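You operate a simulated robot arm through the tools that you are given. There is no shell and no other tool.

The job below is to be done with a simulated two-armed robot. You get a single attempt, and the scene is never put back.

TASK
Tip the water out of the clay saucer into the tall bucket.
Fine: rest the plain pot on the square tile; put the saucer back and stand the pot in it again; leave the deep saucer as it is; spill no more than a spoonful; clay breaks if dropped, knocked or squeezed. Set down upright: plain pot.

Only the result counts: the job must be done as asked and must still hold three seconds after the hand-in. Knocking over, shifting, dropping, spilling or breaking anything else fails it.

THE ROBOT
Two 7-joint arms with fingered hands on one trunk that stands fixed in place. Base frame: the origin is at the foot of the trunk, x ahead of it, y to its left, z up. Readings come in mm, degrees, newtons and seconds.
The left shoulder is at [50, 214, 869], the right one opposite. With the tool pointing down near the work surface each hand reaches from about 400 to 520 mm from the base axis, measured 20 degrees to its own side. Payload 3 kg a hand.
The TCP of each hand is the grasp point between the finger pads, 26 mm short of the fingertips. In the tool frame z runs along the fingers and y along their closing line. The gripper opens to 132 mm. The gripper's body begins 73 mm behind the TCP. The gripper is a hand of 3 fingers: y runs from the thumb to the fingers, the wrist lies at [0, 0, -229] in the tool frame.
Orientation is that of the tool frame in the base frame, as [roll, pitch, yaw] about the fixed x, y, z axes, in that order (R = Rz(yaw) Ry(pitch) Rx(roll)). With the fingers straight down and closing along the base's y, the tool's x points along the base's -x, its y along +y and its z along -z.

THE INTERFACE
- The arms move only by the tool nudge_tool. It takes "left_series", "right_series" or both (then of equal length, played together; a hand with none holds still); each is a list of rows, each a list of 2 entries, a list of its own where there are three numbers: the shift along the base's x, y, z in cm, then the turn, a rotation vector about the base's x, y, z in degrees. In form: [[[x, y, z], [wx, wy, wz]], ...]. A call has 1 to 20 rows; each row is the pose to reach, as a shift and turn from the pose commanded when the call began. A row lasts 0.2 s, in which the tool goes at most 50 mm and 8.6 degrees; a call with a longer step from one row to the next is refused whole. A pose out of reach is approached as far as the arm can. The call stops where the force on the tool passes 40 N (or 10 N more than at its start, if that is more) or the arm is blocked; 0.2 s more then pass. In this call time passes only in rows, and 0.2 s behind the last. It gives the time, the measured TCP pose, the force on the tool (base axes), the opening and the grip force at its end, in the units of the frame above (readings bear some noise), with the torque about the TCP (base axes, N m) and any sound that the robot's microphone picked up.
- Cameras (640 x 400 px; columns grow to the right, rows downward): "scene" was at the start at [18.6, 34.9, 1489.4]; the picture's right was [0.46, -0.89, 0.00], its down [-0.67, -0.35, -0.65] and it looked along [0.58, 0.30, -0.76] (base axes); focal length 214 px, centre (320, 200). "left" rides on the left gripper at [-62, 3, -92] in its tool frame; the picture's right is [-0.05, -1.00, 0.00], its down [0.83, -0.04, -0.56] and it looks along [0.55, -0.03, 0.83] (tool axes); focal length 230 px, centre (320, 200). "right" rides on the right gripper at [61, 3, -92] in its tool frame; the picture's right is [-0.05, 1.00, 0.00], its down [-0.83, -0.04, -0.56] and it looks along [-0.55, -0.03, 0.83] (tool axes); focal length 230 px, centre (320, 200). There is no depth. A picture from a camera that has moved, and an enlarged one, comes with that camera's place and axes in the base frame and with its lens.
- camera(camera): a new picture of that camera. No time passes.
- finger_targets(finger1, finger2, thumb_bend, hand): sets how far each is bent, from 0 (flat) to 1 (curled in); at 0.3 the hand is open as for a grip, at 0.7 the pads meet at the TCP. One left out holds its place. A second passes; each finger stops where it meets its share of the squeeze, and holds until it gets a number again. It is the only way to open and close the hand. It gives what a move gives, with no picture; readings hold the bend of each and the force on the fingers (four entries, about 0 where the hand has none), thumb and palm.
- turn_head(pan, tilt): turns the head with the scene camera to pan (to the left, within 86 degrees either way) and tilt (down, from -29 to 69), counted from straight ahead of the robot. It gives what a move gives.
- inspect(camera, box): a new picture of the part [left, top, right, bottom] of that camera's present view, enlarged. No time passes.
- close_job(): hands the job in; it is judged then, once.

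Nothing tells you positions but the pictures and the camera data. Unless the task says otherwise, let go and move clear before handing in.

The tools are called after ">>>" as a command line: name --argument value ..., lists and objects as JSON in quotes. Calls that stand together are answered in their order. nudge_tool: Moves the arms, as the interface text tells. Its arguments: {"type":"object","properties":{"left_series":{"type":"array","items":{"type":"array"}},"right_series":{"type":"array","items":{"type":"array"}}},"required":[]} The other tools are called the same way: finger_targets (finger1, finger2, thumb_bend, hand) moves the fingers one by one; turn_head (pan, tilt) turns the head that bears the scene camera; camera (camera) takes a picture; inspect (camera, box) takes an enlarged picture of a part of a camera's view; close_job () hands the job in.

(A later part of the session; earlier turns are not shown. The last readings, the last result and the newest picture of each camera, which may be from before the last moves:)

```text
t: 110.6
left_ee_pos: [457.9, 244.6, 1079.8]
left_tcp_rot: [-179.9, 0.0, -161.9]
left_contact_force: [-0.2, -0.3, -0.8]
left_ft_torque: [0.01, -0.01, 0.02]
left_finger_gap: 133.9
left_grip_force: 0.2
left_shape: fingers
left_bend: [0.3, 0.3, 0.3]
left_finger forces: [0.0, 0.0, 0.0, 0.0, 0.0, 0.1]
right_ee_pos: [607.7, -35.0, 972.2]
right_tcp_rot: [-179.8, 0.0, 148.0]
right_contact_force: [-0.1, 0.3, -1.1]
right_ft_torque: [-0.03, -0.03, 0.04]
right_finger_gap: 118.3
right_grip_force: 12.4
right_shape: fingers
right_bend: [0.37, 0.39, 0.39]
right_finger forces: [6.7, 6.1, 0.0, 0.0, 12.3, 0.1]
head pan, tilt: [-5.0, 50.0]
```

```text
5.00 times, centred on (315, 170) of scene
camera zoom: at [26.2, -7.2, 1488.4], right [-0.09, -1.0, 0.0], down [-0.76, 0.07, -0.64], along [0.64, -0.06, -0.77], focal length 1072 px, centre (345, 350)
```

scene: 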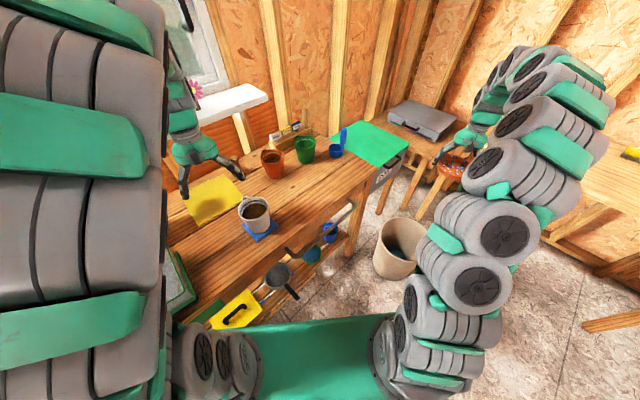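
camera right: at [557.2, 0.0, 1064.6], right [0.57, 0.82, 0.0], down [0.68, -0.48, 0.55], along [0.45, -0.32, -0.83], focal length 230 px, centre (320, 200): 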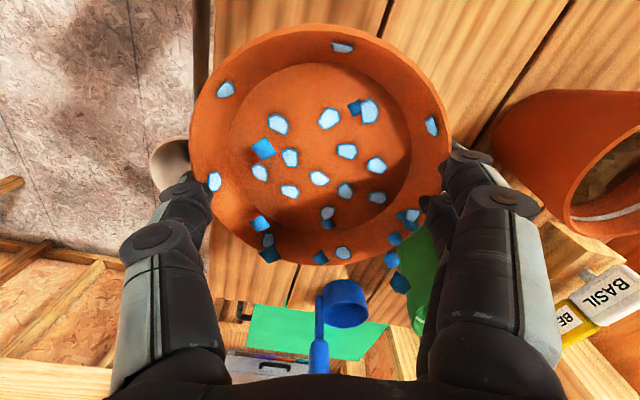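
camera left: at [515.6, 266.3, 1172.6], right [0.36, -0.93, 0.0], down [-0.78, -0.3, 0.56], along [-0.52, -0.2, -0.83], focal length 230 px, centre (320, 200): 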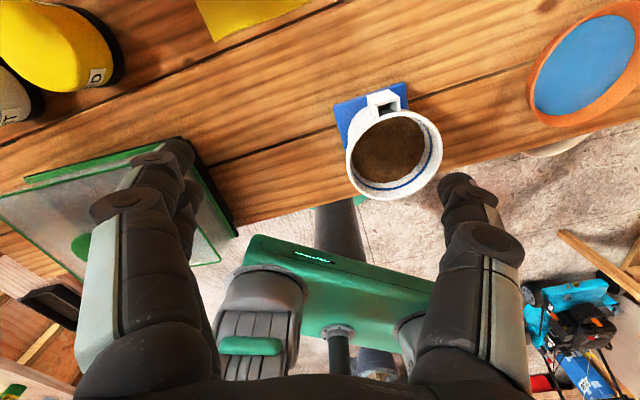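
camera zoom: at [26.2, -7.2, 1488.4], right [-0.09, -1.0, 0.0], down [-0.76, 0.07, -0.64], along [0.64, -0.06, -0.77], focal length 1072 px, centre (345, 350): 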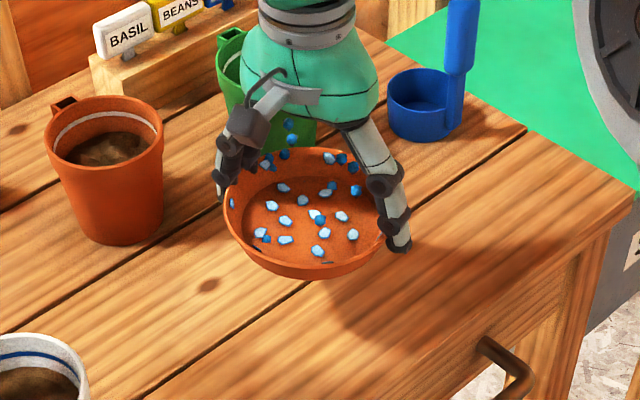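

The saucer is back above its place. I'll check whether it hangs level before setting it down.

>>> inspect --camera "scene" --box '[290, 148, 346, 190]'

>>> camera --camera "left"

>>> inspect --camera "left" --box '[480, 0, 640, 120]'

```text
9.52 times, centred on (318, 169) of scene
camera zoom: at [26.2, -7.2, 1488.4], right [-0.09, -1.0, 0.0], down [-0.76, 0.07, -0.64], along [0.64, -0.06, -0.77], focal length 2043 px, centre (339, 495)
```

zoom: 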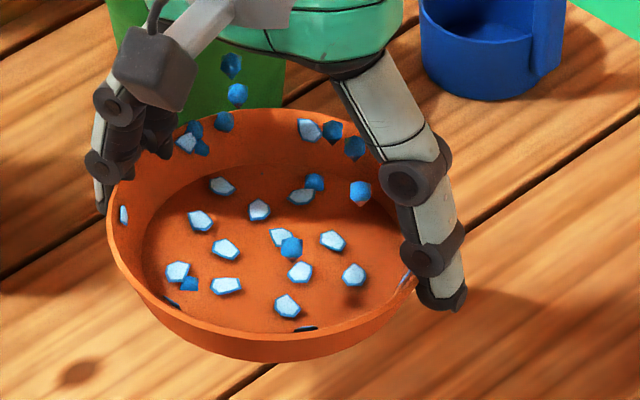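

```text
taken
camera left: at [515.4, 265.9, 1172.7], right [0.36, -0.93, 0.0], down [-0.78, -0.3, 0.56], along [-0.52, -0.2, -0.83], focal length 230 px, centre (320, 200)
```

left: 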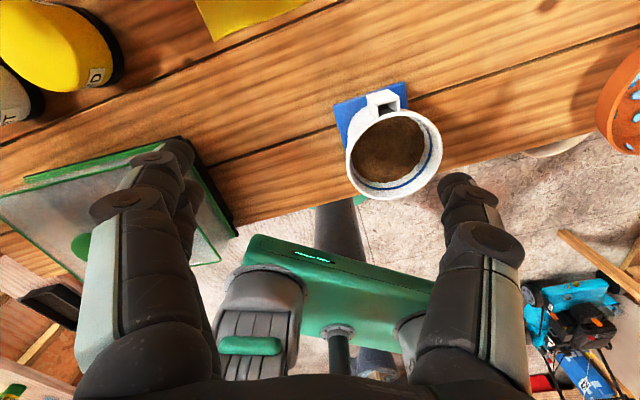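

```text
3.33 times, centred on (560, 60) of left
camera zoom: at [515.4, 265.9, 1172.7], right [0.36, -0.93, 0.0], down [-0.78, -0.3, 0.56], along [-0.52, -0.2, -0.83], focal length 767 px, centre (-480, 667)
```

zoom: 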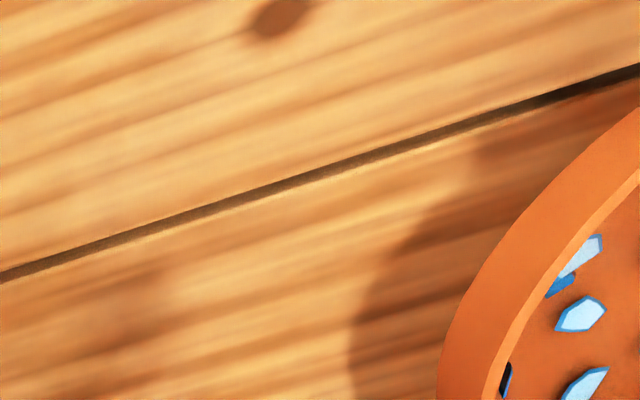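

It hangs practically level and is positioned within about 1 mm of its original spot. I'll lower it close to the bench, then creep down.

>>> nudge_tool --right_series '[[[0, 0, -0.3], [0, 0, 0]], [[0, 0, -0.8], [0, 0, 0]], [[0, 0, -1.6], [0, 0, 0]], [[0, 0, -2.6], [0, 0, 0]], [[0, 0, -3.6], [0, 0, 0]], [[0, 0, -4.6], [0, 0, 0]], [[0, 0, -5.6], [0, 0, 0]], [[0, 0, -6.5], [0, 0, 0]], [[0, 0, -7.2], [0, 0, 0]], [[0, 0, -7.7], [0, 0, 0]], [[0, 0, -8.0], [0, 0, 0]]]'

>>> inspect --camera "scene" --box '[280, 150, 350, 210]'

>>> camera --camera "right"

```text
t: 113.0
left_ee_pos: [457.6, 245.8, 1080.3]
left_tcp_rot: [180.0, 0.0, -161.9]
left_contact_force: [-0.1, -0.3, 0.2]
left_ft_torque: [0.02, 0.01, -0.01]
left_finger_gap: 134.1
left_grip_force: 0.1
left_shape: fingers
left_bend: [0.3, 0.3, 0.3]
left_finger forces: [0.1, 0.0, 0.1, 0.0, 0.0, 0.0]
right_ee_pos: [607.9, -34.3, 891.5]
right_tcp_rot: [-179.9, -0.1, 147.9]
right_contact_force: [0.4, 0.4, -1.0]
right_ft_torque: [-0.03, -0.03, -0.01]
right_finger_gap: 118.4
right_grip_force: 12.5
right_shape: fingers
right_bend: [0.37, 0.4, 0.39]
right_finger forces: [6.7, 6.1, 0.1, 0.0, 12.3, 0.0]
head pan, tilt: [-5.0, 50.0]
```

```text
6.67 times, centred on (315, 180) of scene
camera zoom: at [26.2, -7.2, 1488.4], right [-0.09, -1.0, 0.0], down [-0.76, 0.07, -0.64], along [0.64, -0.06, -0.77], focal length 1430 px, centre (353, 333)
```

zoom: 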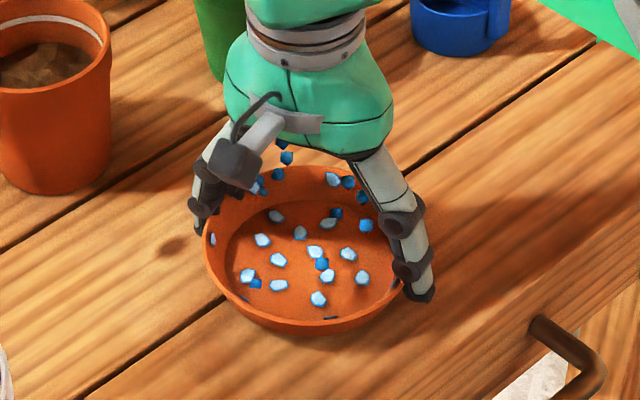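

```text
taken
camera right: at [557.9, 0.4, 984.5], right [0.57, 0.82, 0.0], down [0.68, -0.48, 0.56], along [0.46, -0.32, -0.83], focal length 230 px, centre (320, 200)
```

right: 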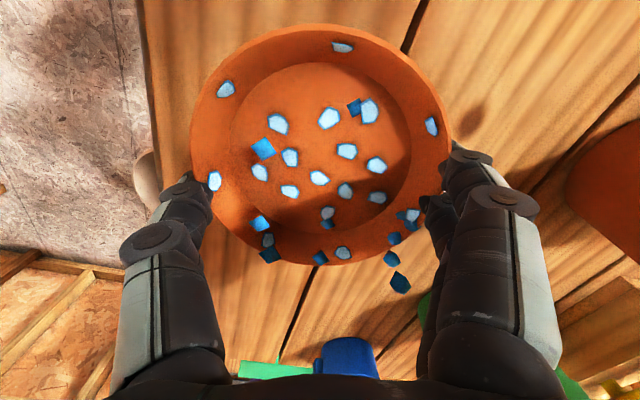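

It sits just above the bench. I'll creep down in millimetre steps until it touches.

>>> nudge_tool --right_series '[[[0, 0, -0.1], [0, 0, 0]], [[0, 0, -0.2], [0, 0, 0]], [[0, 0, -0.3], [0, 0, 0]], [[0, 0, -0.4], [0, 0, 0]], [[0, 0, -0.5], [0, 0, 0]]]'

>>> nudge_tool --right_series '[[[0, 0, -0.1], [0, 0, 0]], [[0, 0, -0.2], [0, 0, 0]]]'

```text
t: 114.2
left_ee_pos: [457.5, 244.5, 1080.0]
left_tcp_rot: [-179.9, -0.1, -162.0]
left_contact_force: [-1.0, -0.2, 0.2]
left_ft_torque: [0.05, 0.01, -0.03]
left_finger_gap: 134.1
left_grip_force: 0.1
left_shape: fingers
left_bend: [0.3, 0.3, 0.3]
left_finger forces: [0.1, 0.0, 0.0, 0.0, 0.0, 0.1]
right_ee_pos: [607.7, -34.7, 887.3]
right_tcp_rot: [-180.0, 0.0, 148.2]
right_contact_force: [0.8, -0.2, -1.0]
right_ft_torque: [0.02, 0.01, 0.01]
right_finger_gap: 118.3
right_grip_force: 12.8
right_shape: fingers
right_bend: [0.37, 0.4, 0.39]
right_finger forces: [6.6, 6.1, 0.0, 0.0, 12.2, 0.0]
head pan, tilt: [-5.0, 50.0]
```

```text
t: 114.8
left_ee_pos: [457.7, 244.3, 1081.9]
left_tcp_rot: [179.9, 0.0, -162.0]
left_contact_force: [-0.1, 0.1, 0.4]
left_ft_torque: [0.0, -0.01, -0.01]
left_finger_gap: 134.1
left_grip_force: 0.0
left_shape: fingers
left_bend: [0.3, 0.3, 0.3]
left_finger forces: [0.0, 0.0, 0.0, 0.2, 0.1, 0.1]
right_ee_pos: [608.1, -33.5, 885.1]
right_tcp_rot: [180.0, 0.0, 148.0]
right_contact_force: [-0.4, -0.8, -1.9]
right_ft_torque: [0.0, -0.01, 0.02]
right_finger_gap: 118.2
right_grip_force: 12.5
right_shape: fingers
right_bend: [0.37, 0.4, 0.39]
right_finger forces: [6.7, 6.0, 0.0, 0.0, 12.3, 0.0]
head pan, tilt: [-5.0, 50.0]
```

>>> nudge_tool --right_series '[[[0, 0, -0.1], [0, 0, 0]], [[0, 0, -0.2], [0, 0, 0]]]'

```text
t: 115.4
left_ee_pos: [457.4, 244.8, 1080.7]
left_tcp_rot: [-180.0, 0.0, -161.9]
left_contact_force: [-0.8, 0.0, -0.5]
left_ft_torque: [-0.01, 0.03, -0.02]
left_finger_gap: 134.1
left_grip_force: 0.1
left_shape: fingers
left_bend: [0.3, 0.3, 0.3]
left_finger forces: [0.0, 0.0, 0.1, 0.1, 0.0, 0.1]
right_ee_pos: [608.1, -33.0, 884.0]
right_tcp_rot: [180.0, 0.1, 148.1]
right_contact_force: [1.1, 0.2, 8.1]
right_ft_torque: [-0.35, 0.24, -0.01]
right_finger_gap: 118.5
right_grip_force: 13.2
right_shape: fingers
right_bend: [0.37, 0.4, 0.39]
right_finger forces: [6.8, 6.3, 0.0, 0.0, 13.7, 0.1]
head pan, tilt: [-5.0, 50.0]
```

It touches on the thumb side first (+8 N, torque about −0.35/0.24), so the saucer is slightly tilted. I'll look, then ease the finger side down before releasing.

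>>> inspect --camera "scene" --box '[290, 160, 346, 202]'

>>> inspect --camera "left" --box '[480, 0, 640, 120]'

```text
9.52 times, centred on (318, 181) of scene
camera zoom: at [26.1, -7.2, 1488.4], right [-0.09, -1.0, 0.0], down [-0.76, 0.07, -0.64], along [0.64, -0.06, -0.77], focal length 2043 px, centre (339, 381)
```

zoom: 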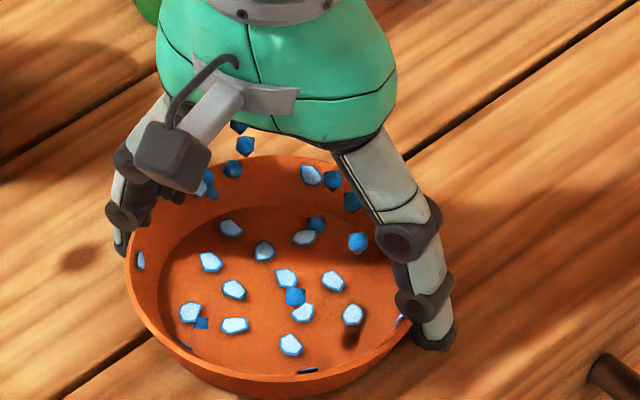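

```text
3.33 times, centred on (560, 60) of left
camera zoom: at [515.4, 265.9, 1172.7], right [0.36, -0.93, 0.0], down [-0.78, -0.3, 0.56], along [-0.52, -0.2, -0.83], focal length 767 px, centre (-480, 667)
```

zoom: 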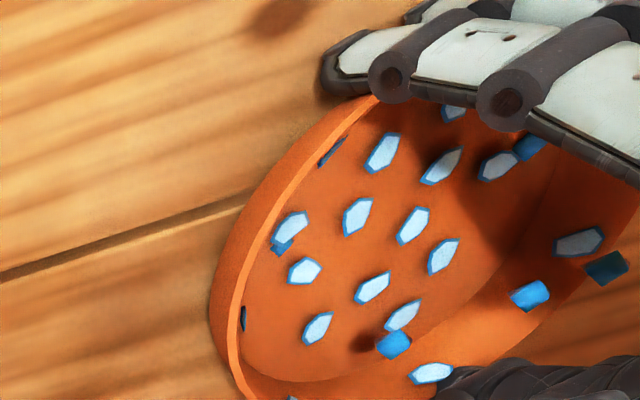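

The tilt is tiny. I'll lower the finger side by about a degree.

>>> nudge_tool --right_series '[[[0, 0, 0], [-0.4, 0.25, 0]], [[0, 0, -0.03], [-0.85, 0.53, 0]]]'

```text
t: 116.0
left_ee_pos: [456.8, 244.6, 1079.3]
left_tcp_rot: [-180.0, 0.0, -161.9]
left_contact_force: [-0.2, 0.2, 0.2]
left_ft_torque: [0.0, -0.01, 0.01]
left_finger_gap: 134.3
left_grip_force: 0.1
left_shape: fingers
left_bend: [0.3, 0.3, 0.3]
left_finger forces: [0.0, 0.0, 0.0, 0.0, 0.1, 0.0]
right_ee_pos: [608.2, -32.9, 882.7]
right_tcp_rot: [-179.1, 0.0, 148.0]
right_contact_force: [3.7, 1.5, 8.9]
right_ft_torque: [-0.29, 0.21, 0.05]
right_finger_gap: 118.3
right_grip_force: 13.9
right_shape: fingers
right_bend: [0.37, 0.39, 0.39]
right_finger forces: [7.8, 7.3, 0.1, 0.0, 13.3, 0.0]
head pan, tilt: [-5.0, 50.0]
```

>>> nudge_tool --right_series '[[[0, 0, 0], [-0.4, 0.25, 0]], [[0, 0, 0], [-0.85, 0.53, 0]]]'

```text
t: 116.6
left_ee_pos: [458.2, 245.3, 1080.4]
left_tcp_rot: [180.0, 0.1, -161.9]
left_contact_force: [0.1, -0.3, 0.1]
left_ft_torque: [0.03, -0.02, 0.03]
left_finger_gap: 133.8
left_grip_force: 0.1
left_shape: fingers
left_bend: [0.3, 0.3, 0.3]
left_finger forces: [0.1, 0.0, 0.0, 0.0, 0.1, 0.1]
right_ee_pos: [608.2, -33.7, 882.2]
right_tcp_rot: [-177.9, -0.1, 148.0]
right_contact_force: [0.8, 0.3, 1.7]
right_ft_torque: [-0.11, 0.09, 0.0]
right_finger_gap: 118.1
right_grip_force: 13.4
right_shape: fingers
right_bend: [0.37, 0.39, 0.39]
right_finger forces: [7.1, 6.6, 0.1, 0.0, 12.9, 0.0]
head pan, tilt: [-5.0, 50.0]
```

>>> nudge_tool --right_series '[[[0, 0, -0.04], [0, 0, 0]], [[0, 0, -0.08], [0, 0, 0]]]'

```text
t: 117.2
left_ee_pos: [457.1, 244.4, 1080.3]
left_tcp_rot: [-179.9, 0.0, -161.8]
left_contact_force: [-0.3, 0.4, -0.7]
left_ft_torque: [-0.01, 0.0, -0.02]
left_finger_gap: 133.9
left_grip_force: 0.0
left_shape: fingers
left_bend: [0.3, 0.3, 0.3]
left_finger forces: [0.0, 0.0, 0.1, 0.1, 0.0, 0.0]
right_ee_pos: [608.0, -34.7, 883.1]
right_tcp_rot: [-178.0, 0.0, 147.9]
right_contact_force: [-0.5, 1.2, 5.7]
right_ft_torque: [-0.25, 0.18, -0.06]
right_finger_gap: 118.2
right_grip_force: 13.3
right_shape: fingers
right_bend: [0.37, 0.4, 0.39]
right_finger forces: [6.9, 6.3, 0.0, 0.0, 13.7, 0.0]
head pan, tilt: [-5.0, 50.0]
```

>>> nudge_tool --right_series '[[[0, 0, 0], [-0.5, 0.3, 0]], [[0, 0, 0], [-1.0, 0.62, 0]], [[0, 0, -0.05], [-1.0, 0.62, 0]]]'

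>>> inspect --camera "scene" --box '[290, 160, 346, 202]'

```text
t: 118.0
left_ee_pos: [457.0, 244.6, 1080.5]
left_tcp_rot: [-179.9, 0.0, -161.9]
left_contact_force: [0.5, 0.2, 0.0]
left_ft_torque: [-0.02, 0.02, 0.01]
left_finger_gap: 133.7
left_grip_force: 0.1
left_shape: fingers
left_bend: [0.3, 0.3, 0.3]
left_finger forces: [0.0, 0.0, 0.0, 0.0, 0.0, 0.0]
right_ee_pos: [607.7, -34.9, 881.8]
right_tcp_rot: [-176.8, 0.1, 148.1]
right_contact_force: [-6.7, 0.1, 21.2]
right_ft_torque: [1.11, -0.73, 0.35]
right_finger_gap: 118.3
right_grip_force: 21.9
right_shape: fingers
right_bend: [0.37, 0.41, 0.39]
right_finger forces: [6.8, 25.3, 0.0, 0.0, 11.9, 0.0]
head pan, tilt: [-5.0, 50.0]
```

```text
9.52 times, centred on (318, 181) of scene
camera zoom: at [25.8, -7.2, 1488.4], right [-0.09, -1.0, 0.0], down [-0.76, 0.07, -0.64], along [0.64, -0.06, -0.77], focal length 2043 px, centre (339, 381)
```

zoom: 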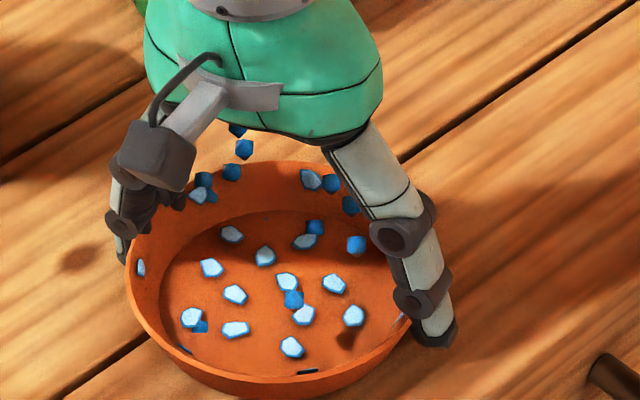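

Finger 2's tip has just met the bench, so I'll undo that last rotation at once.

>>> nudge_tool --right_series '[[[0, 0, 0.05], [0.5, -0.3, 0]], [[0, 0, 0.05], [1.0, -0.62, 0]]]'

```text
t: 118.6
left_ee_pos: [456.7, 244.6, 1080.1]
left_tcp_rot: [-179.9, 0.1, -161.9]
left_contact_force: [1.0, -1.5, -0.4]
left_ft_torque: [0.01, 0.02, -0.01]
left_finger_gap: 134.0
left_grip_force: 0.1
left_shape: fingers
left_bend: [0.3, 0.3, 0.3]
left_finger forces: [0.0, 0.0, 0.1, 0.0, 0.0, 0.0]
right_ee_pos: [607.1, -34.2, 881.4]
right_tcp_rot: [-178.0, 0.0, 148.2]
right_contact_force: [0.4, 1.0, 7.5]
right_ft_torque: [-0.32, 0.22, -0.01]
right_finger_gap: 118.5
right_grip_force: 13.9
right_shape: fingers
right_bend: [0.37, 0.4, 0.39]
right_finger forces: [7.0, 6.4, 0.1, 0.0, 13.9, 0.0]
head pan, tilt: [-5.0, 50.0]
```

Back to a light one-sided touch. The saucer is within a degree or so of flat, so I'll release it gradually.

>>> finger_targets --hand "right" --finger1 0.4 --finger2 0.43 --thumb_bend 0.42

>>> finger_targets --hand "right" --finger1 0.38 --finger2 0.41 --thumb_bend 0.4

```text
t: 119.6
left_ee_pos: [456.8, 244.4, 1080.1]
left_tcp_rot: [180.0, 0.0, -161.9]
left_contact_force: [-0.4, -0.8, 0.4]
left_ft_torque: [-0.03, 0.03, 0.0]
left_finger_gap: 134.0
left_grip_force: 0.0
left_shape: fingers
left_bend: [0.3, 0.3, 0.3]
left_finger forces: [0.0, 0.0, 0.1, 0.1, 0.1, 0.0]
right_ee_pos: [607.9, -35.0, 881.6]
right_tcp_rot: [-178.0, 0.1, 148.0]
right_contact_force: [-0.1, -1.2, 3.2]
right_ft_torque: [-0.2, 0.09, 0.0]
right_finger_gap: 119.4
right_grip_force: 9.2
right_shape: fingers
right_bend: [0.36, 0.39, 0.38]
right_finger forces: [4.4, 4.7, 0.1, 0.0, 10.5, 0.0]
head pan, tilt: [-5.0, 50.0]
```

```text
t: 120.6
left_ee_pos: [456.6, 244.6, 1079.1]
left_tcp_rot: [179.9, -0.1, -161.9]
left_contact_force: [-0.2, -0.7, 0.0]
left_ft_torque: [0.03, 0.03, -0.01]
left_finger_gap: 133.9
left_grip_force: 0.0
left_shape: fingers
left_bend: [0.3, 0.3, 0.3]
left_finger forces: [0.1, 0.0, 0.0, 0.1, 0.1, 0.1]
right_ee_pos: [607.5, -34.3, 881.5]
right_tcp_rot: [-178.0, 0.1, 147.9]
right_contact_force: [0.1, -0.2, 2.0]
right_ft_torque: [-0.14, 0.09, 0.02]
right_finger_gap: 119.9
right_grip_force: 7.7
right_shape: fingers
right_bend: [0.35, 0.38, 0.37]
right_finger forces: [3.2, 3.5, 0.0, 0.0, 7.6, 0.1]
head pan, tilt: [-5.0, 50.0]
```

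>>> finger_targets --hand "right" --finger1 0.36 --finger2 0.39 --thumb_bend 0.38

>>> finger_targets --hand "right" --finger1 0.345 --finger2 0.375 --thumb_bend 0.365

>>> finger_targets --hand "right" --finger1 0.335 --finger2 0.365 --thumb_bend 0.355

>>> inspect --camera "scene" --box '[290, 160, 346, 202]'

```text
t: 121.6
left_ee_pos: [458.2, 245.3, 1080.1]
left_tcp_rot: [-179.9, 0.0, -162.0]
left_contact_force: [0.5, 0.5, -0.4]
left_ft_torque: [0.02, 0.02, 0.0]
left_finger_gap: 134.1
left_grip_force: 0.1
left_shape: fingers
left_bend: [0.3, 0.3, 0.3]
left_finger forces: [0.1, 0.0, 0.1, 0.1, 0.0, 0.0]
right_ee_pos: [607.5, -34.3, 881.9]
right_tcp_rot: [-178.0, 0.2, 148.0]
right_contact_force: [-1.2, -0.8, 0.4]
right_ft_torque: [-0.1, 0.05, 0.01]
right_finger_gap: 120.6
right_grip_force: 4.9
right_shape: fingers
right_bend: [0.35, 0.37, 0.36]
right_finger forces: [2.0, 2.2, 0.0, 0.0, 5.2, 0.0]
head pan, tilt: [-5.0, 50.0]
```

```text
t: 122.6
left_ee_pos: [457.2, 245.3, 1079.7]
left_tcp_rot: [180.0, 0.0, -162.0]
left_contact_force: [-0.6, -0.6, 0.3]
left_ft_torque: [0.01, 0.0, -0.02]
left_finger_gap: 134.0
left_grip_force: 0.0
left_shape: fingers
left_bend: [0.3, 0.3, 0.3]
left_finger forces: [0.0, 0.1, 0.0, 0.0, 0.0, 0.0]
right_ee_pos: [607.1, -33.0, 882.3]
right_tcp_rot: [-178.1, -0.1, 148.0]
right_contact_force: [0.2, 0.2, 0.1]
right_ft_torque: [-0.09, 0.05, 0.04]
right_finger_gap: 122.5
right_grip_force: 2.0
right_shape: fingers
right_bend: [0.33, 0.36, 0.35]
right_finger forces: [0.9, 1.1, 0.0, 0.0, 2.4, 0.1]
head pan, tilt: [-5.0, 50.0]
```

```text
t: 123.6
left_ee_pos: [456.6, 244.3, 1079.9]
left_tcp_rot: [-180.0, 0.0, -162.0]
left_contact_force: [0.2, -0.6, 0.3]
left_ft_torque: [-0.01, 0.04, -0.01]
left_finger_gap: 134.1
left_grip_force: 0.0
left_shape: fingers
left_bend: [0.3, 0.3, 0.3]
left_finger forces: [0.0, 0.0, 0.0, 0.1, 0.1, 0.1]
right_ee_pos: [607.6, -33.5, 881.6]
right_tcp_rot: [-177.9, 0.0, 147.9]
right_contact_force: [-0.5, -0.9, 0.1]
right_ft_torque: [-0.07, 0.01, 0.02]
right_finger_gap: 123.5
right_grip_force: 0.6
right_shape: fingers
right_bend: [0.33, 0.36, 0.35]
right_finger forces: [0.5, 0.6, 0.0, 0.0, 1.4, 0.0]
head pan, tilt: [-5.0, 50.0]
```

```text
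9.52 times, centred on (318, 181) of scene
camera zoom: at [26.2, -7.2, 1488.4], right [-0.09, -1.0, 0.0], down [-0.76, 0.07, -0.64], along [0.64, -0.06, -0.77], focal length 2043 px, centre (339, 381)
```

zoom: 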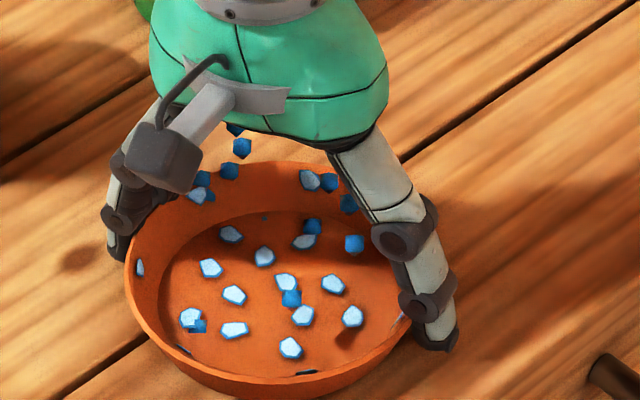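

Contact is down to about a newton and the saucer sits on the bench. I'll open fully and check.

>>> finger_targets --hand "right" --finger1 0.31 --finger2 0.33 --thumb_bend 0.32

>>> finger_targets --hand "right" --finger1 0.26 --finger2 0.26 --thumb_bend 0.26

>>> camera --camera "right"

>>> inspect --camera "scene" --box '[280, 150, 350, 210]'

```text
t: 124.6
left_ee_pos: [457.2, 244.8, 1080.7]
left_tcp_rot: [-180.0, 0.0, -161.9]
left_contact_force: [0.7, 0.4, 0.3]
left_ft_torque: [0.0, 0.01, 0.02]
left_finger_gap: 133.9
left_grip_force: 0.0
left_shape: fingers
left_bend: [0.3, 0.3, 0.3]
left_finger forces: [0.0, 0.0, 0.1, 0.1, 0.0, 0.1]
right_ee_pos: [607.0, -35.9, 882.7]
right_tcp_rot: [-178.0, 0.0, 148.0]
right_contact_force: [-0.4, 0.9, -0.5]
right_ft_torque: [0.02, -0.02, -0.03]
right_finger_gap: 129.1
right_grip_force: 0.1
right_shape: fingers
right_bend: [0.31, 0.33, 0.32]
right_finger forces: [0.1, 0.0, 0.0, 0.1, 0.0, 0.0]
head pan, tilt: [-5.0, 50.0]
```

```text
t: 125.6
left_ee_pos: [458.0, 245.0, 1080.5]
left_tcp_rot: [180.0, 0.0, -162.0]
left_contact_force: [0.2, 0.1, 0.5]
left_ft_torque: [0.01, -0.03, 0.03]
left_finger_gap: 134.2
left_grip_force: 0.1
left_shape: fingers
left_bend: [0.3, 0.3, 0.3]
left_finger forces: [0.0, 0.0, 0.0, 0.0, 0.0, 0.0]
right_ee_pos: [607.7, -35.4, 882.2]
right_tcp_rot: [-178.0, 0.0, 148.0]
right_contact_force: [0.0, -0.1, 0.1]
right_ft_torque: [-0.02, 0.03, -0.01]
right_finger_gap: 142.3
right_grip_force: 0.1
right_shape: fingers
right_bend: [0.26, 0.26, 0.26]
right_finger forces: [0.0, 0.1, 0.0, 0.1, 0.1, 0.1]
head pan, tilt: [-5.0, 50.0]
```

```text
taken
camera right: at [559.0, 2.9, 974.3], right [0.57, 0.82, -0.04], down [0.69, -0.46, 0.56], along [0.44, -0.34, -0.83], focal length 230 px, centre (320, 200)
```

right: 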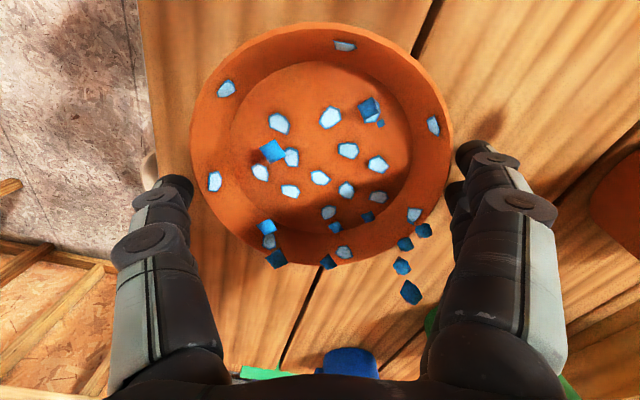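

```text
6.67 times, centred on (315, 180) of scene
camera zoom: at [26.2, -7.2, 1488.4], right [-0.09, -1.0, 0.0], down [-0.76, 0.07, -0.64], along [0.64, -0.06, -0.77], focal length 1430 px, centre (353, 333)
```

zoom: 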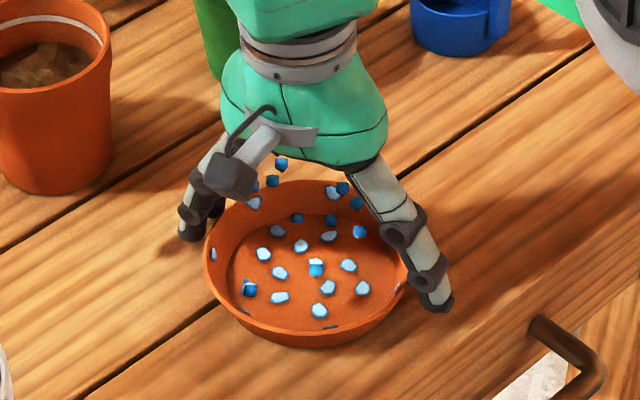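

The saucer is released and rests flat within a millimetre or two of its old place. I'll lift the right hand straight up and withdraw it to the right.

>>> nudge_tool --right_series '[[[0, 0, 0.5], [0, 0, 0]], [[0, 0, 1.5], [0, 0, 0]], [[0, 0, 3], [0, 0, 0]], [[0, 0, 4.5], [0.9, -0.5, 0]], [[0, 0, 6.5], [1.7, -1.06, 0]], [[0, 0, 8.5], [1.7, -1.06, 0]], [[0, 0, 11], [1.7, -1.06, 0]], [[0, 0, 14], [1.7, -1.06, 0]], [[-1, -2, 17], [1.7, -1.06, 0]], [[-2, -5, 19], [1.7, -1.06, 0]], [[-4, -9, 20], [1.7, -1.06, 0]], [[-6, -13, 20], [1.7, -1.06, 0]], [[-8, -17, 20], [1.7, -1.06, 0]], [[-10, -21, 20], [1.7, -1.06, 0]], [[-12, -25, 20], [1.7, -1.06, 0]], [[-14, -29, 20], [1.7, -1.06, 0]]]'

>>> camera --camera "scene"

>>> inspect --camera "scene" --box '[280, 150, 350, 210]'

>>> inspect --camera "scene" --box '[340, 190, 480, 300]'

```text
t: 129.0
left_ee_pos: [458.2, 245.0, 1080.6]
left_tcp_rot: [-180.0, 0.1, -162.0]
left_contact_force: [0.3, -0.4, -0.7]
left_ft_torque: [0.0, 0.0, 0.03]
left_finger_gap: 134.1
left_grip_force: 0.0
left_shape: fingers
left_bend: [0.3, 0.3, 0.3]
left_finger forces: [0.0, 0.0, 0.0, 0.0, 0.0, 0.0]
right_ee_pos: [466.6, -323.5, 1082.3]
right_tcp_rot: [180.0, 0.1, 148.1]
right_contact_force: [-1.0, 0.4, 0.3]
right_ft_torque: [0.02, 0.01, -0.03]
right_finger_gap: 142.8
right_grip_force: 0.0
right_shape: fingers
right_bend: [0.26, 0.26, 0.26]
right_finger forces: [0.0, 0.1, 0.0, 0.1, 0.0, 0.0]
head pan, tilt: [-5.0, 50.0]
```

```text
taken
```

scene: 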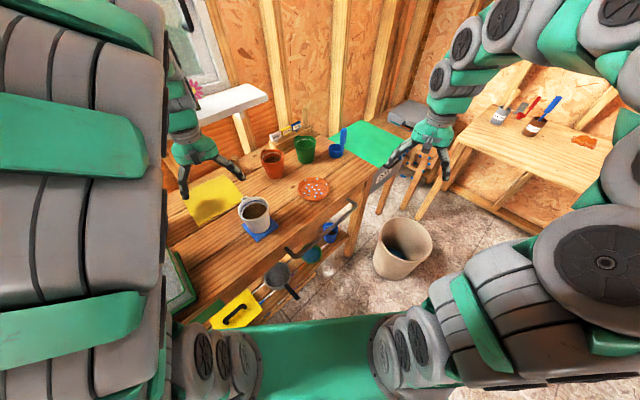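

```text
6.67 times, centred on (315, 180) of scene
camera zoom: at [26.2, -7.2, 1488.4], right [-0.09, -1.0, 0.0], down [-0.76, 0.07, -0.64], along [0.64, -0.06, -0.77], focal length 1430 px, centre (353, 333)
```

zoom: 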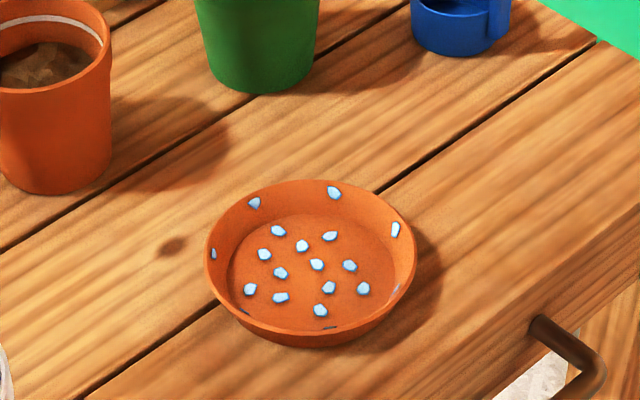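

```text
3.64 times, centred on (410, 245) of scene
camera zoom: at [26.2, -7.2, 1488.4], right [-0.09, -1.0, 0.0], down [-0.76, 0.07, -0.64], along [0.64, -0.06, -0.77], focal length 780 px, centre (-7, 36)
```

zoom: 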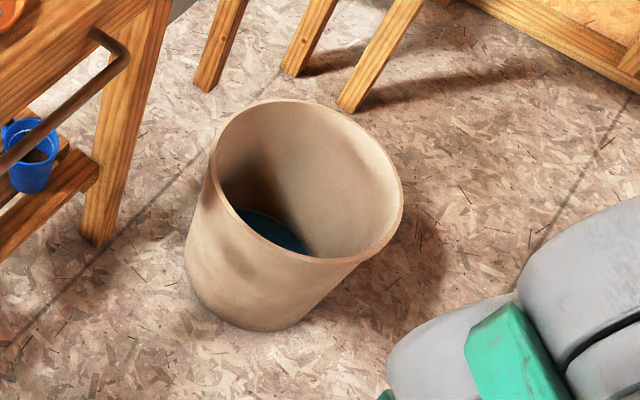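

The bench and floor look dry, the saucer holds only a few film drops, and the water is in the bucket. Now I'll bring the left hand back over the pot on the tile, retracing its retreat.

>>> nudge_tool --left_series '[[[0, -2, 0], [0, 0, 0]], [[0, -5, 0], [0, 0, 0]], [[0, -8, 0], [0, 0, 0]], [[0, -8, -2], [0, 0, 0]], [[0, -8, -4], [0, 0, 0]]]'

>>> camera --camera "left"

>>> inspect --camera "left" --box '[220, 40, 420, 240]'

>>> inspect --camera "scene" --box '[210, 160, 310, 240]'

```text
t: 130.2
left_ee_pos: [456.9, 164.9, 1038.4]
left_tcp_rot: [180.0, 0.0, -161.9]
left_contact_force: [-0.5, -0.4, -0.4]
left_ft_torque: [-0.02, 0.0, -0.01]
left_finger_gap: 134.1
left_grip_force: 0.0
left_shape: fingers
left_bend: [0.3, 0.3, 0.3]
left_finger forces: [0.0, 0.0, 0.1, 0.0, 0.1, 0.0]
right_ee_pos: [467.2, -323.5, 1083.1]
right_tcp_rot: [180.0, 0.0, 148.0]
right_contact_force: [-1.1, -0.1, 0.1]
right_ft_torque: [-0.04, 0.0, -0.01]
right_finger_gap: 142.8
right_grip_force: 0.0
right_shape: fingers
right_bend: [0.26, 0.26, 0.26]
right_finger forces: [0.0, 0.0, 0.0, 0.0, 0.0, 0.0]
head pan, tilt: [-5.0, 50.0]
```

```text
taken
camera left: at [515.1, 186.2, 1131.6], right [0.36, -0.93, 0.0], down [-0.78, -0.3, 0.56], along [-0.52, -0.2, -0.83], focal length 230 px, centre (320, 200)
```

left: 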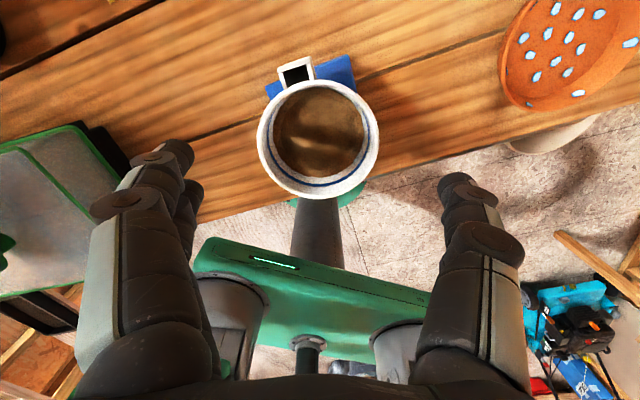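

```text
2.00 times, centred on (320, 140) of left
camera zoom: at [515.1, 186.2, 1131.6], right [0.36, -0.93, 0.0], down [-0.78, -0.3, 0.56], along [-0.52, -0.2, -0.83], focal length 460 px, centre (320, 320)
```

zoom: 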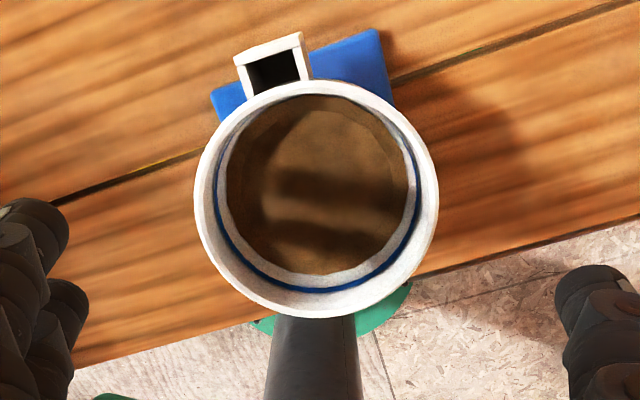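

```text
5.00 times, centred on (260, 200) of scene
camera zoom: at [26.2, -7.2, 1488.4], right [-0.09, -1.0, 0.0], down [-0.76, 0.07, -0.64], along [0.64, -0.06, -0.77], focal length 1072 px, centre (620, 200)
```

zoom: 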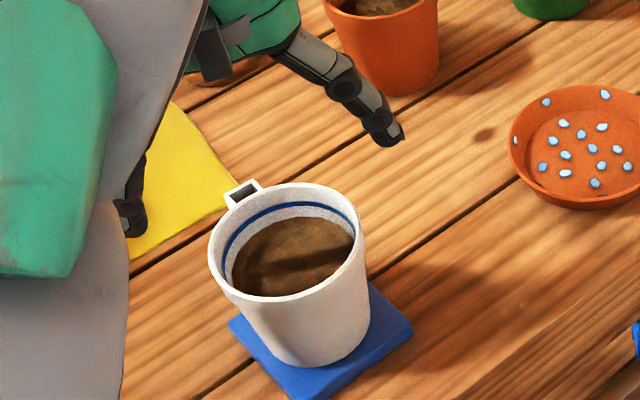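

The pot is exactly where I left it relative to the hand. I'll go straight down to the same grip height and close as before.

>>> nudge_tool --left_series '[[[0, 0, -1], [0, 0, 0]], [[0, 0, -2.5], [0, 0, 0]], [[0, 0, -4], [0, 0, 0]], [[0, 0, -5.5], [0, 0, 0]], [[0, 0, -7], [0, 0, 0]], [[0, 0, -8], [0, 0, 0]], [[0, 0, -8.7], [0, 0, 0]], [[0, 0, -9], [0, 0, 0]]]'

>>> finger_targets --hand "left" --finger1 0.42 --finger2 0.42 --thumb_bend 0.42

>>> finger_targets --hand "left" --finger1 0.47 --finger2 0.455 --thumb_bend 0.46

```text
t: 132.0
left_ee_pos: [456.8, 166.1, 949.0]
left_tcp_rot: [179.9, 0.0, -161.9]
left_contact_force: [0.1, -0.4, -0.2]
left_ft_torque: [-0.01, -0.01, 0.0]
left_finger_gap: 133.9
left_grip_force: 0.0
left_shape: fingers
left_bend: [0.3, 0.3, 0.3]
left_finger forces: [0.0, 0.1, 0.0, 0.0, 0.1, 0.0]
right_ee_pos: [466.7, -324.0, 1082.5]
right_tcp_rot: [-179.9, 0.0, 148.1]
right_contact_force: [0.4, -0.7, 0.3]
right_ft_torque: [0.03, -0.01, 0.0]
right_finger_gap: 142.6
right_grip_force: 0.1
right_shape: fingers
right_bend: [0.26, 0.26, 0.26]
right_finger forces: [0.1, 0.0, 0.1, 0.0, 0.0, 0.1]
head pan, tilt: [-5.0, 50.0]
```

```text
t: 133.0
left_ee_pos: [457.3, 165.4, 949.8]
left_tcp_rot: [-179.9, -0.1, -161.8]
left_contact_force: [-1.1, 0.0, -0.3]
left_ft_torque: [0.05, 0.0, -0.01]
left_finger_gap: 95.7
left_grip_force: 0.0
left_shape: fingers
left_bend: [0.42, 0.42, 0.42]
left_finger forces: [0.0, 0.0, 0.0, 0.0, 0.0, 0.1]
right_ee_pos: [465.7, -325.3, 1083.3]
right_tcp_rot: [179.9, 0.0, 148.0]
right_contact_force: [0.5, -0.7, 0.6]
right_ft_torque: [-0.01, 0.0, -0.01]
right_finger_gap: 143.0
right_grip_force: 0.1
right_shape: fingers
right_bend: [0.26, 0.26, 0.26]
right_finger forces: [0.0, 0.0, 0.0, 0.0, 0.0, 0.1]
head pan, tilt: [-5.0, 50.0]
```

```text
t: 134.0
left_ee_pos: [456.9, 164.6, 950.0]
left_tcp_rot: [180.0, -0.1, -161.9]
left_contact_force: [-0.1, -0.2, -0.8]
left_ft_torque: [-0.01, -0.02, -0.02]
left_finger_gap: 82.6
left_grip_force: 1.3
left_shape: fingers
left_bend: [0.46, 0.44, 0.45]
left_finger forces: [0.5, 1.2, 0.1, 0.0, 1.9, 0.0]
right_ee_pos: [468.5, -323.3, 1083.1]
right_tcp_rot: [-180.0, -0.1, 148.1]
right_contact_force: [0.4, 0.1, -0.3]
right_ft_torque: [0.02, 0.0, 0.03]
right_finger_gap: 142.8
right_grip_force: 0.0
right_shape: fingers
right_bend: [0.26, 0.26, 0.26]
right_finger forces: [0.0, 0.0, 0.0, 0.1, 0.1, 0.0]
head pan, tilt: [-5.0, 50.0]
```

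Contact is light and balanced, as before. I'll tighten in two steps and lift a little.

>>> finger_targets --hand "left" --finger1 0.5 --finger2 0.485 --thumb_bend 0.495

>>> finger_targets --hand "left" --finger1 0.55 --finger2 0.53 --thumb_bend 0.54

>>> nudge_tool --left_series '[[[0, 0, 0.3], [0, 0, 0]], [[0, 0, 0.7], [0, 0, 0]], [[0, 0, 1.3], [0, 0, 0]], [[0, 0, 2.1], [0, 0, 0]], [[0, 0, 3.0], [0, 0, 0]], [[0, 0, 4.0], [0, 0, 0]], [[0, 0, 5.0], [0, 0, 0]], [[0, 0, 5.8], [0, 0, 0]], [[0, 0, 6.4], [0, 0, 0]], [[0, 0, 6.8], [0, 0, 0]], [[0, 0, 7.0], [0, 0, 0]]]'

>>> inspect --camera "scene" --box '[200, 150, 320, 250]'

>>> camera --camera "left"

```text
t: 135.0
left_ee_pos: [457.2, 165.1, 949.0]
left_tcp_rot: [-179.9, 0.0, -161.9]
left_contact_force: [-0.4, 0.3, -0.4]
left_ft_torque: [0.07, -0.03, 0.0]
left_finger_gap: 79.6
left_grip_force: 6.6
left_shape: fingers
left_bend: [0.47, 0.45, 0.48]
left_finger forces: [2.7, 3.8, 0.0, 0.1, 6.3, 0.0]
right_ee_pos: [467.8, -324.4, 1082.7]
right_tcp_rot: [-179.9, -0.1, 148.0]
right_contact_force: [0.5, -0.3, 0.4]
right_ft_torque: [-0.02, 0.02, 0.0]
right_finger_gap: 142.7
right_grip_force: 0.0
right_shape: fingers
right_bend: [0.26, 0.26, 0.26]
right_finger forces: [0.0, 0.0, 0.0, 0.1, 0.0, 0.0]
head pan, tilt: [-5.0, 50.0]
```

```text
t: 136.0
left_ee_pos: [457.6, 165.0, 949.9]
left_tcp_rot: [179.9, 0.0, -162.0]
left_contact_force: [-0.4, 0.4, -0.8]
left_ft_torque: [0.01, -0.03, 0.01]
left_finger_gap: 77.5
left_grip_force: 14.7
left_shape: fingers
left_bend: [0.48, 0.47, 0.5]
left_finger forces: [6.6, 8.1, 0.1, 0.1, 14.3, 0.0]
right_ee_pos: [467.0, -323.4, 1083.1]
right_tcp_rot: [180.0, 0.0, 148.1]
right_contact_force: [1.3, 0.2, -0.2]
right_ft_torque: [-0.01, -0.01, 0.01]
right_finger_gap: 142.5
right_grip_force: 0.0
right_shape: fingers
right_bend: [0.26, 0.26, 0.26]
right_finger forces: [0.0, 0.0, 0.1, 0.1, 0.0, 0.0]
head pan, tilt: [-5.0, 50.0]
```

```text
t: 138.4
left_ee_pos: [457.7, 163.7, 1019.6]
left_tcp_rot: [179.9, 0.0, -161.9]
left_contact_force: [0.2, -0.3, -0.9]
left_ft_torque: [0.01, -0.03, 0.0]
left_finger_gap: 77.2
left_grip_force: 14.5
left_shape: fingers
left_bend: [0.48, 0.47, 0.5]
left_finger forces: [6.7, 8.1, 0.0, 0.0, 14.5, 0.0]
right_ee_pos: [467.1, -323.8, 1082.8]
right_tcp_rot: [180.0, 0.0, 148.0]
right_contact_force: [-0.2, 0.1, -0.1]
right_ft_torque: [0.0, -0.02, -0.01]
right_finger_gap: 142.6
right_grip_force: 0.0
right_shape: fingers
right_bend: [0.26, 0.26, 0.26]
right_finger forces: [0.1, 0.0, 0.0, 0.0, 0.1, 0.0]
head pan, tilt: [-5.0, 50.0]
```

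```text
4.00 times, centred on (260, 200) of scene
camera zoom: at [26.2, -7.2, 1488.4], right [-0.09, -1.0, 0.0], down [-0.76, 0.07, -0.64], along [0.64, -0.06, -0.77], focal length 858 px, centre (560, 200)
```

zoom: 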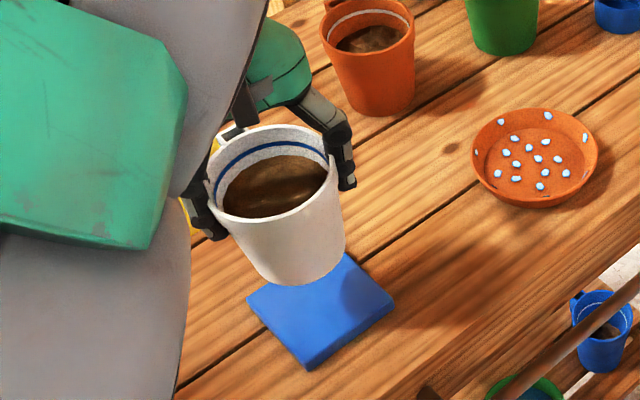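

```text
taken
camera left: at [515.0, 185.7, 1112.4], right [0.36, -0.93, 0.0], down [-0.78, -0.3, 0.56], along [-0.52, -0.2, -0.83], focal length 230 px, centre (320, 200)
```

left: 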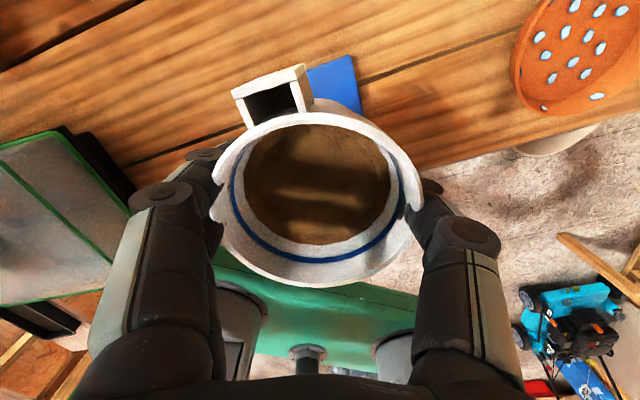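

The pot is held as before and the tile stayed put. I'll carry the pot back to above the saucer.

>>> nudge_tool --left_series '[[[0.7, -0.9, 0], [0, 0, 0]], [[1.9, -2.5, 0], [0, 0, 0]], [[3.2, -4.3, 0], [0, 0, 0]], [[4.5, -6.1, 0], [0, 0, 0]], [[5.8, -7.9, 0], [0, 0, 0]], [[7.1, -9.7, 0], [0, 0, 0]], [[8.4, -11.5, 0], [0, 0, 0]], [[9.7, -13.3, 0], [0, 0, 0]], [[11.0, -15.1, 0], [0, 0, 0]], [[12.3, -16.9, 0], [0, 0, 0]], [[13.4, -18.5, 0], [0, 0, 0]], [[14.2, -19.6, 0], [0, 0, 0]], [[14.5, -20.0, 0], [0, 0, 0]]]'

>>> camera --camera "left"

>>> inspect --camera "scene" --box '[260, 120, 360, 210]'

>>> camera --camera "right"

```text
t: 141.2
left_ee_pos: [602.1, -34.9, 1018.5]
left_tcp_rot: [179.9, 0.0, -161.9]
left_contact_force: [-0.5, 0.3, -1.5]
left_ft_torque: [0.0, -0.04, 0.0]
left_finger_gap: 77.3
left_grip_force: 14.5
left_shape: fingers
left_bend: [0.48, 0.47, 0.5]
left_finger forces: [7.0, 8.3, 0.0, 0.0, 14.5, 0.0]
right_ee_pos: [467.2, -323.3, 1083.5]
right_tcp_rot: [179.9, 0.0, 148.0]
right_contact_force: [-0.3, 0.6, -0.6]
right_ft_torque: [0.0, 0.01, 0.04]
right_finger_gap: 142.7
right_grip_force: 0.0
right_shape: fingers
right_bend: [0.26, 0.26, 0.26]
right_finger forces: [0.0, 0.1, 0.0, 0.0, 0.0, 0.1]
head pan, tilt: [-5.0, 50.0]
```

```text
taken
camera left: at [660.4, -13.9, 1112.0], right [0.36, -0.93, 0.0], down [-0.78, -0.3, 0.56], along [-0.52, -0.2, -0.83], focal length 230 px, centre (320, 200)
```

left: 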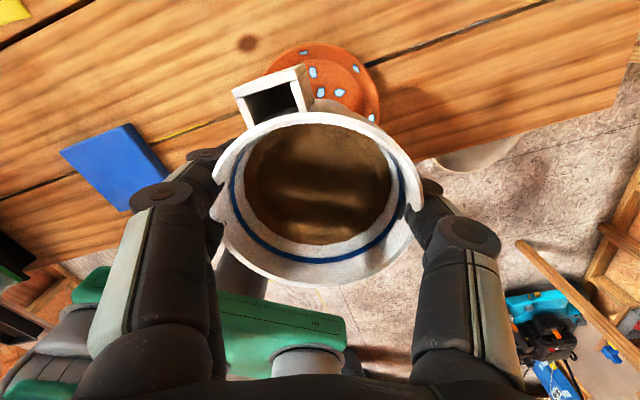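

```text
4.44 times, centred on (310, 165) of scene
camera zoom: at [26.2, -7.2, 1488.4], right [-0.09, -1.0, 0.0], down [-0.76, 0.07, -0.64], along [0.64, -0.06, -0.77], focal length 953 px, centre (364, 356)
```

zoom: 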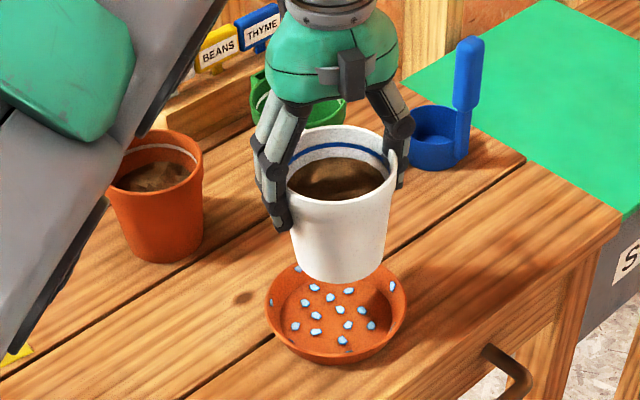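

```text
taken
camera right: at [417.1, -289.8, 1175.5], right [0.57, 0.82, 0.0], down [0.68, -0.48, 0.56], along [0.46, -0.32, -0.83], focal length 230 px, centre (320, 200)
```

right: 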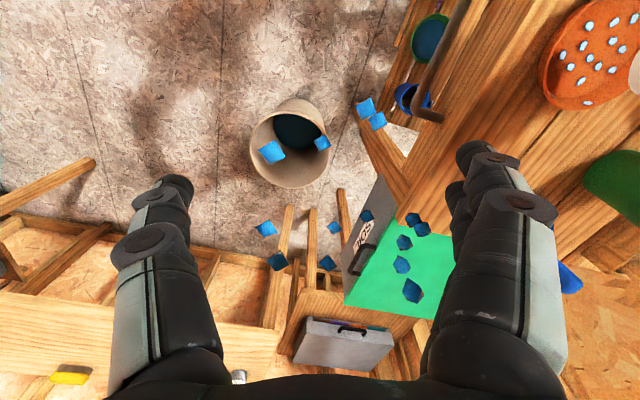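

The pot hangs centred over the saucer (the dark flecks turn out to be drops clinging to the right hand). I'll lower it most of the way, then creep.

>>> nudge_tool --left_series '[[[0, 0, -0.5], [0, 0, 0]], [[0, 0, -1.4], [0, 0, 0]], [[0, 0, -2.4], [0, 0, 0]], [[0, 0, -3.4], [0, 0, 0]], [[0, 0, -4.4], [0, 0, 0]], [[0, 0, -5.3], [0, 0, 0]], [[0, 0, -6.0], [0, 0, 0]], [[0, 0, -6.5], [0, 0, 0]], [[0, 0, -6.9], [0, 0, 0]]]'

>>> inspect --camera "scene" --box '[270, 140, 350, 210]'

>>> inspect --camera "left" --box '[200, 20, 440, 200]'

```text
t: 143.2
left_ee_pos: [601.9, -35.2, 949.6]
left_tcp_rot: [-179.8, -0.1, -161.9]
left_contact_force: [0.3, -0.3, -1.5]
left_ft_torque: [0.0, 0.0, -0.01]
left_finger_gap: 77.3
left_grip_force: 15.0
left_shape: fingers
left_bend: [0.48, 0.47, 0.5]
left_finger forces: [7.0, 8.3, 0.0, 0.0, 14.3, 0.0]
right_ee_pos: [466.8, -324.3, 1083.1]
right_tcp_rot: [-180.0, 0.1, 147.9]
right_contact_force: [0.8, -0.5, 0.4]
right_ft_torque: [0.06, -0.01, -0.01]
right_finger_gap: 142.4
right_grip_force: 0.1
right_shape: fingers
right_bend: [0.26, 0.26, 0.26]
right_finger forces: [0.1, 0.0, 0.0, 0.1, 0.0, 0.0]
head pan, tilt: [-5.0, 50.0]
```

```text
5.71 times, centred on (310, 175) of scene
camera zoom: at [26.2, -7.2, 1488.4], right [-0.09, -1.0, 0.0], down [-0.76, 0.07, -0.64], along [0.64, -0.06, -0.77], focal length 1226 px, centre (377, 343)
```

zoom: 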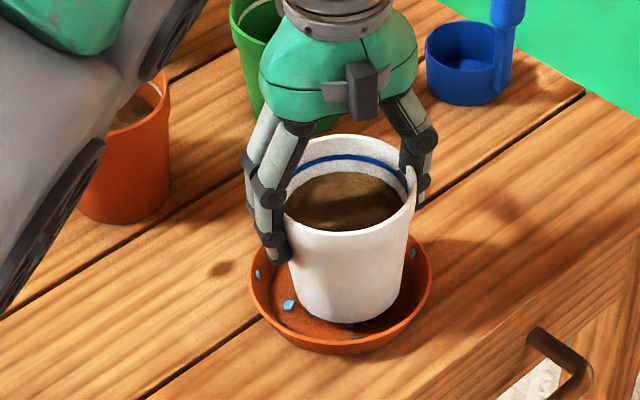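

```text
2.22 times, centred on (320, 110) of left
camera zoom: at [660.2, -14.0, 1042.9], right [0.36, -0.93, 0.0], down [-0.78, -0.3, 0.56], along [-0.52, -0.2, -0.83], focal length 511 px, centre (320, 400)
```

zoom: 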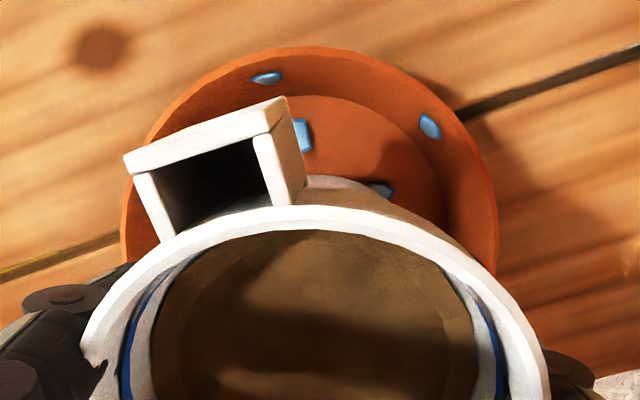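

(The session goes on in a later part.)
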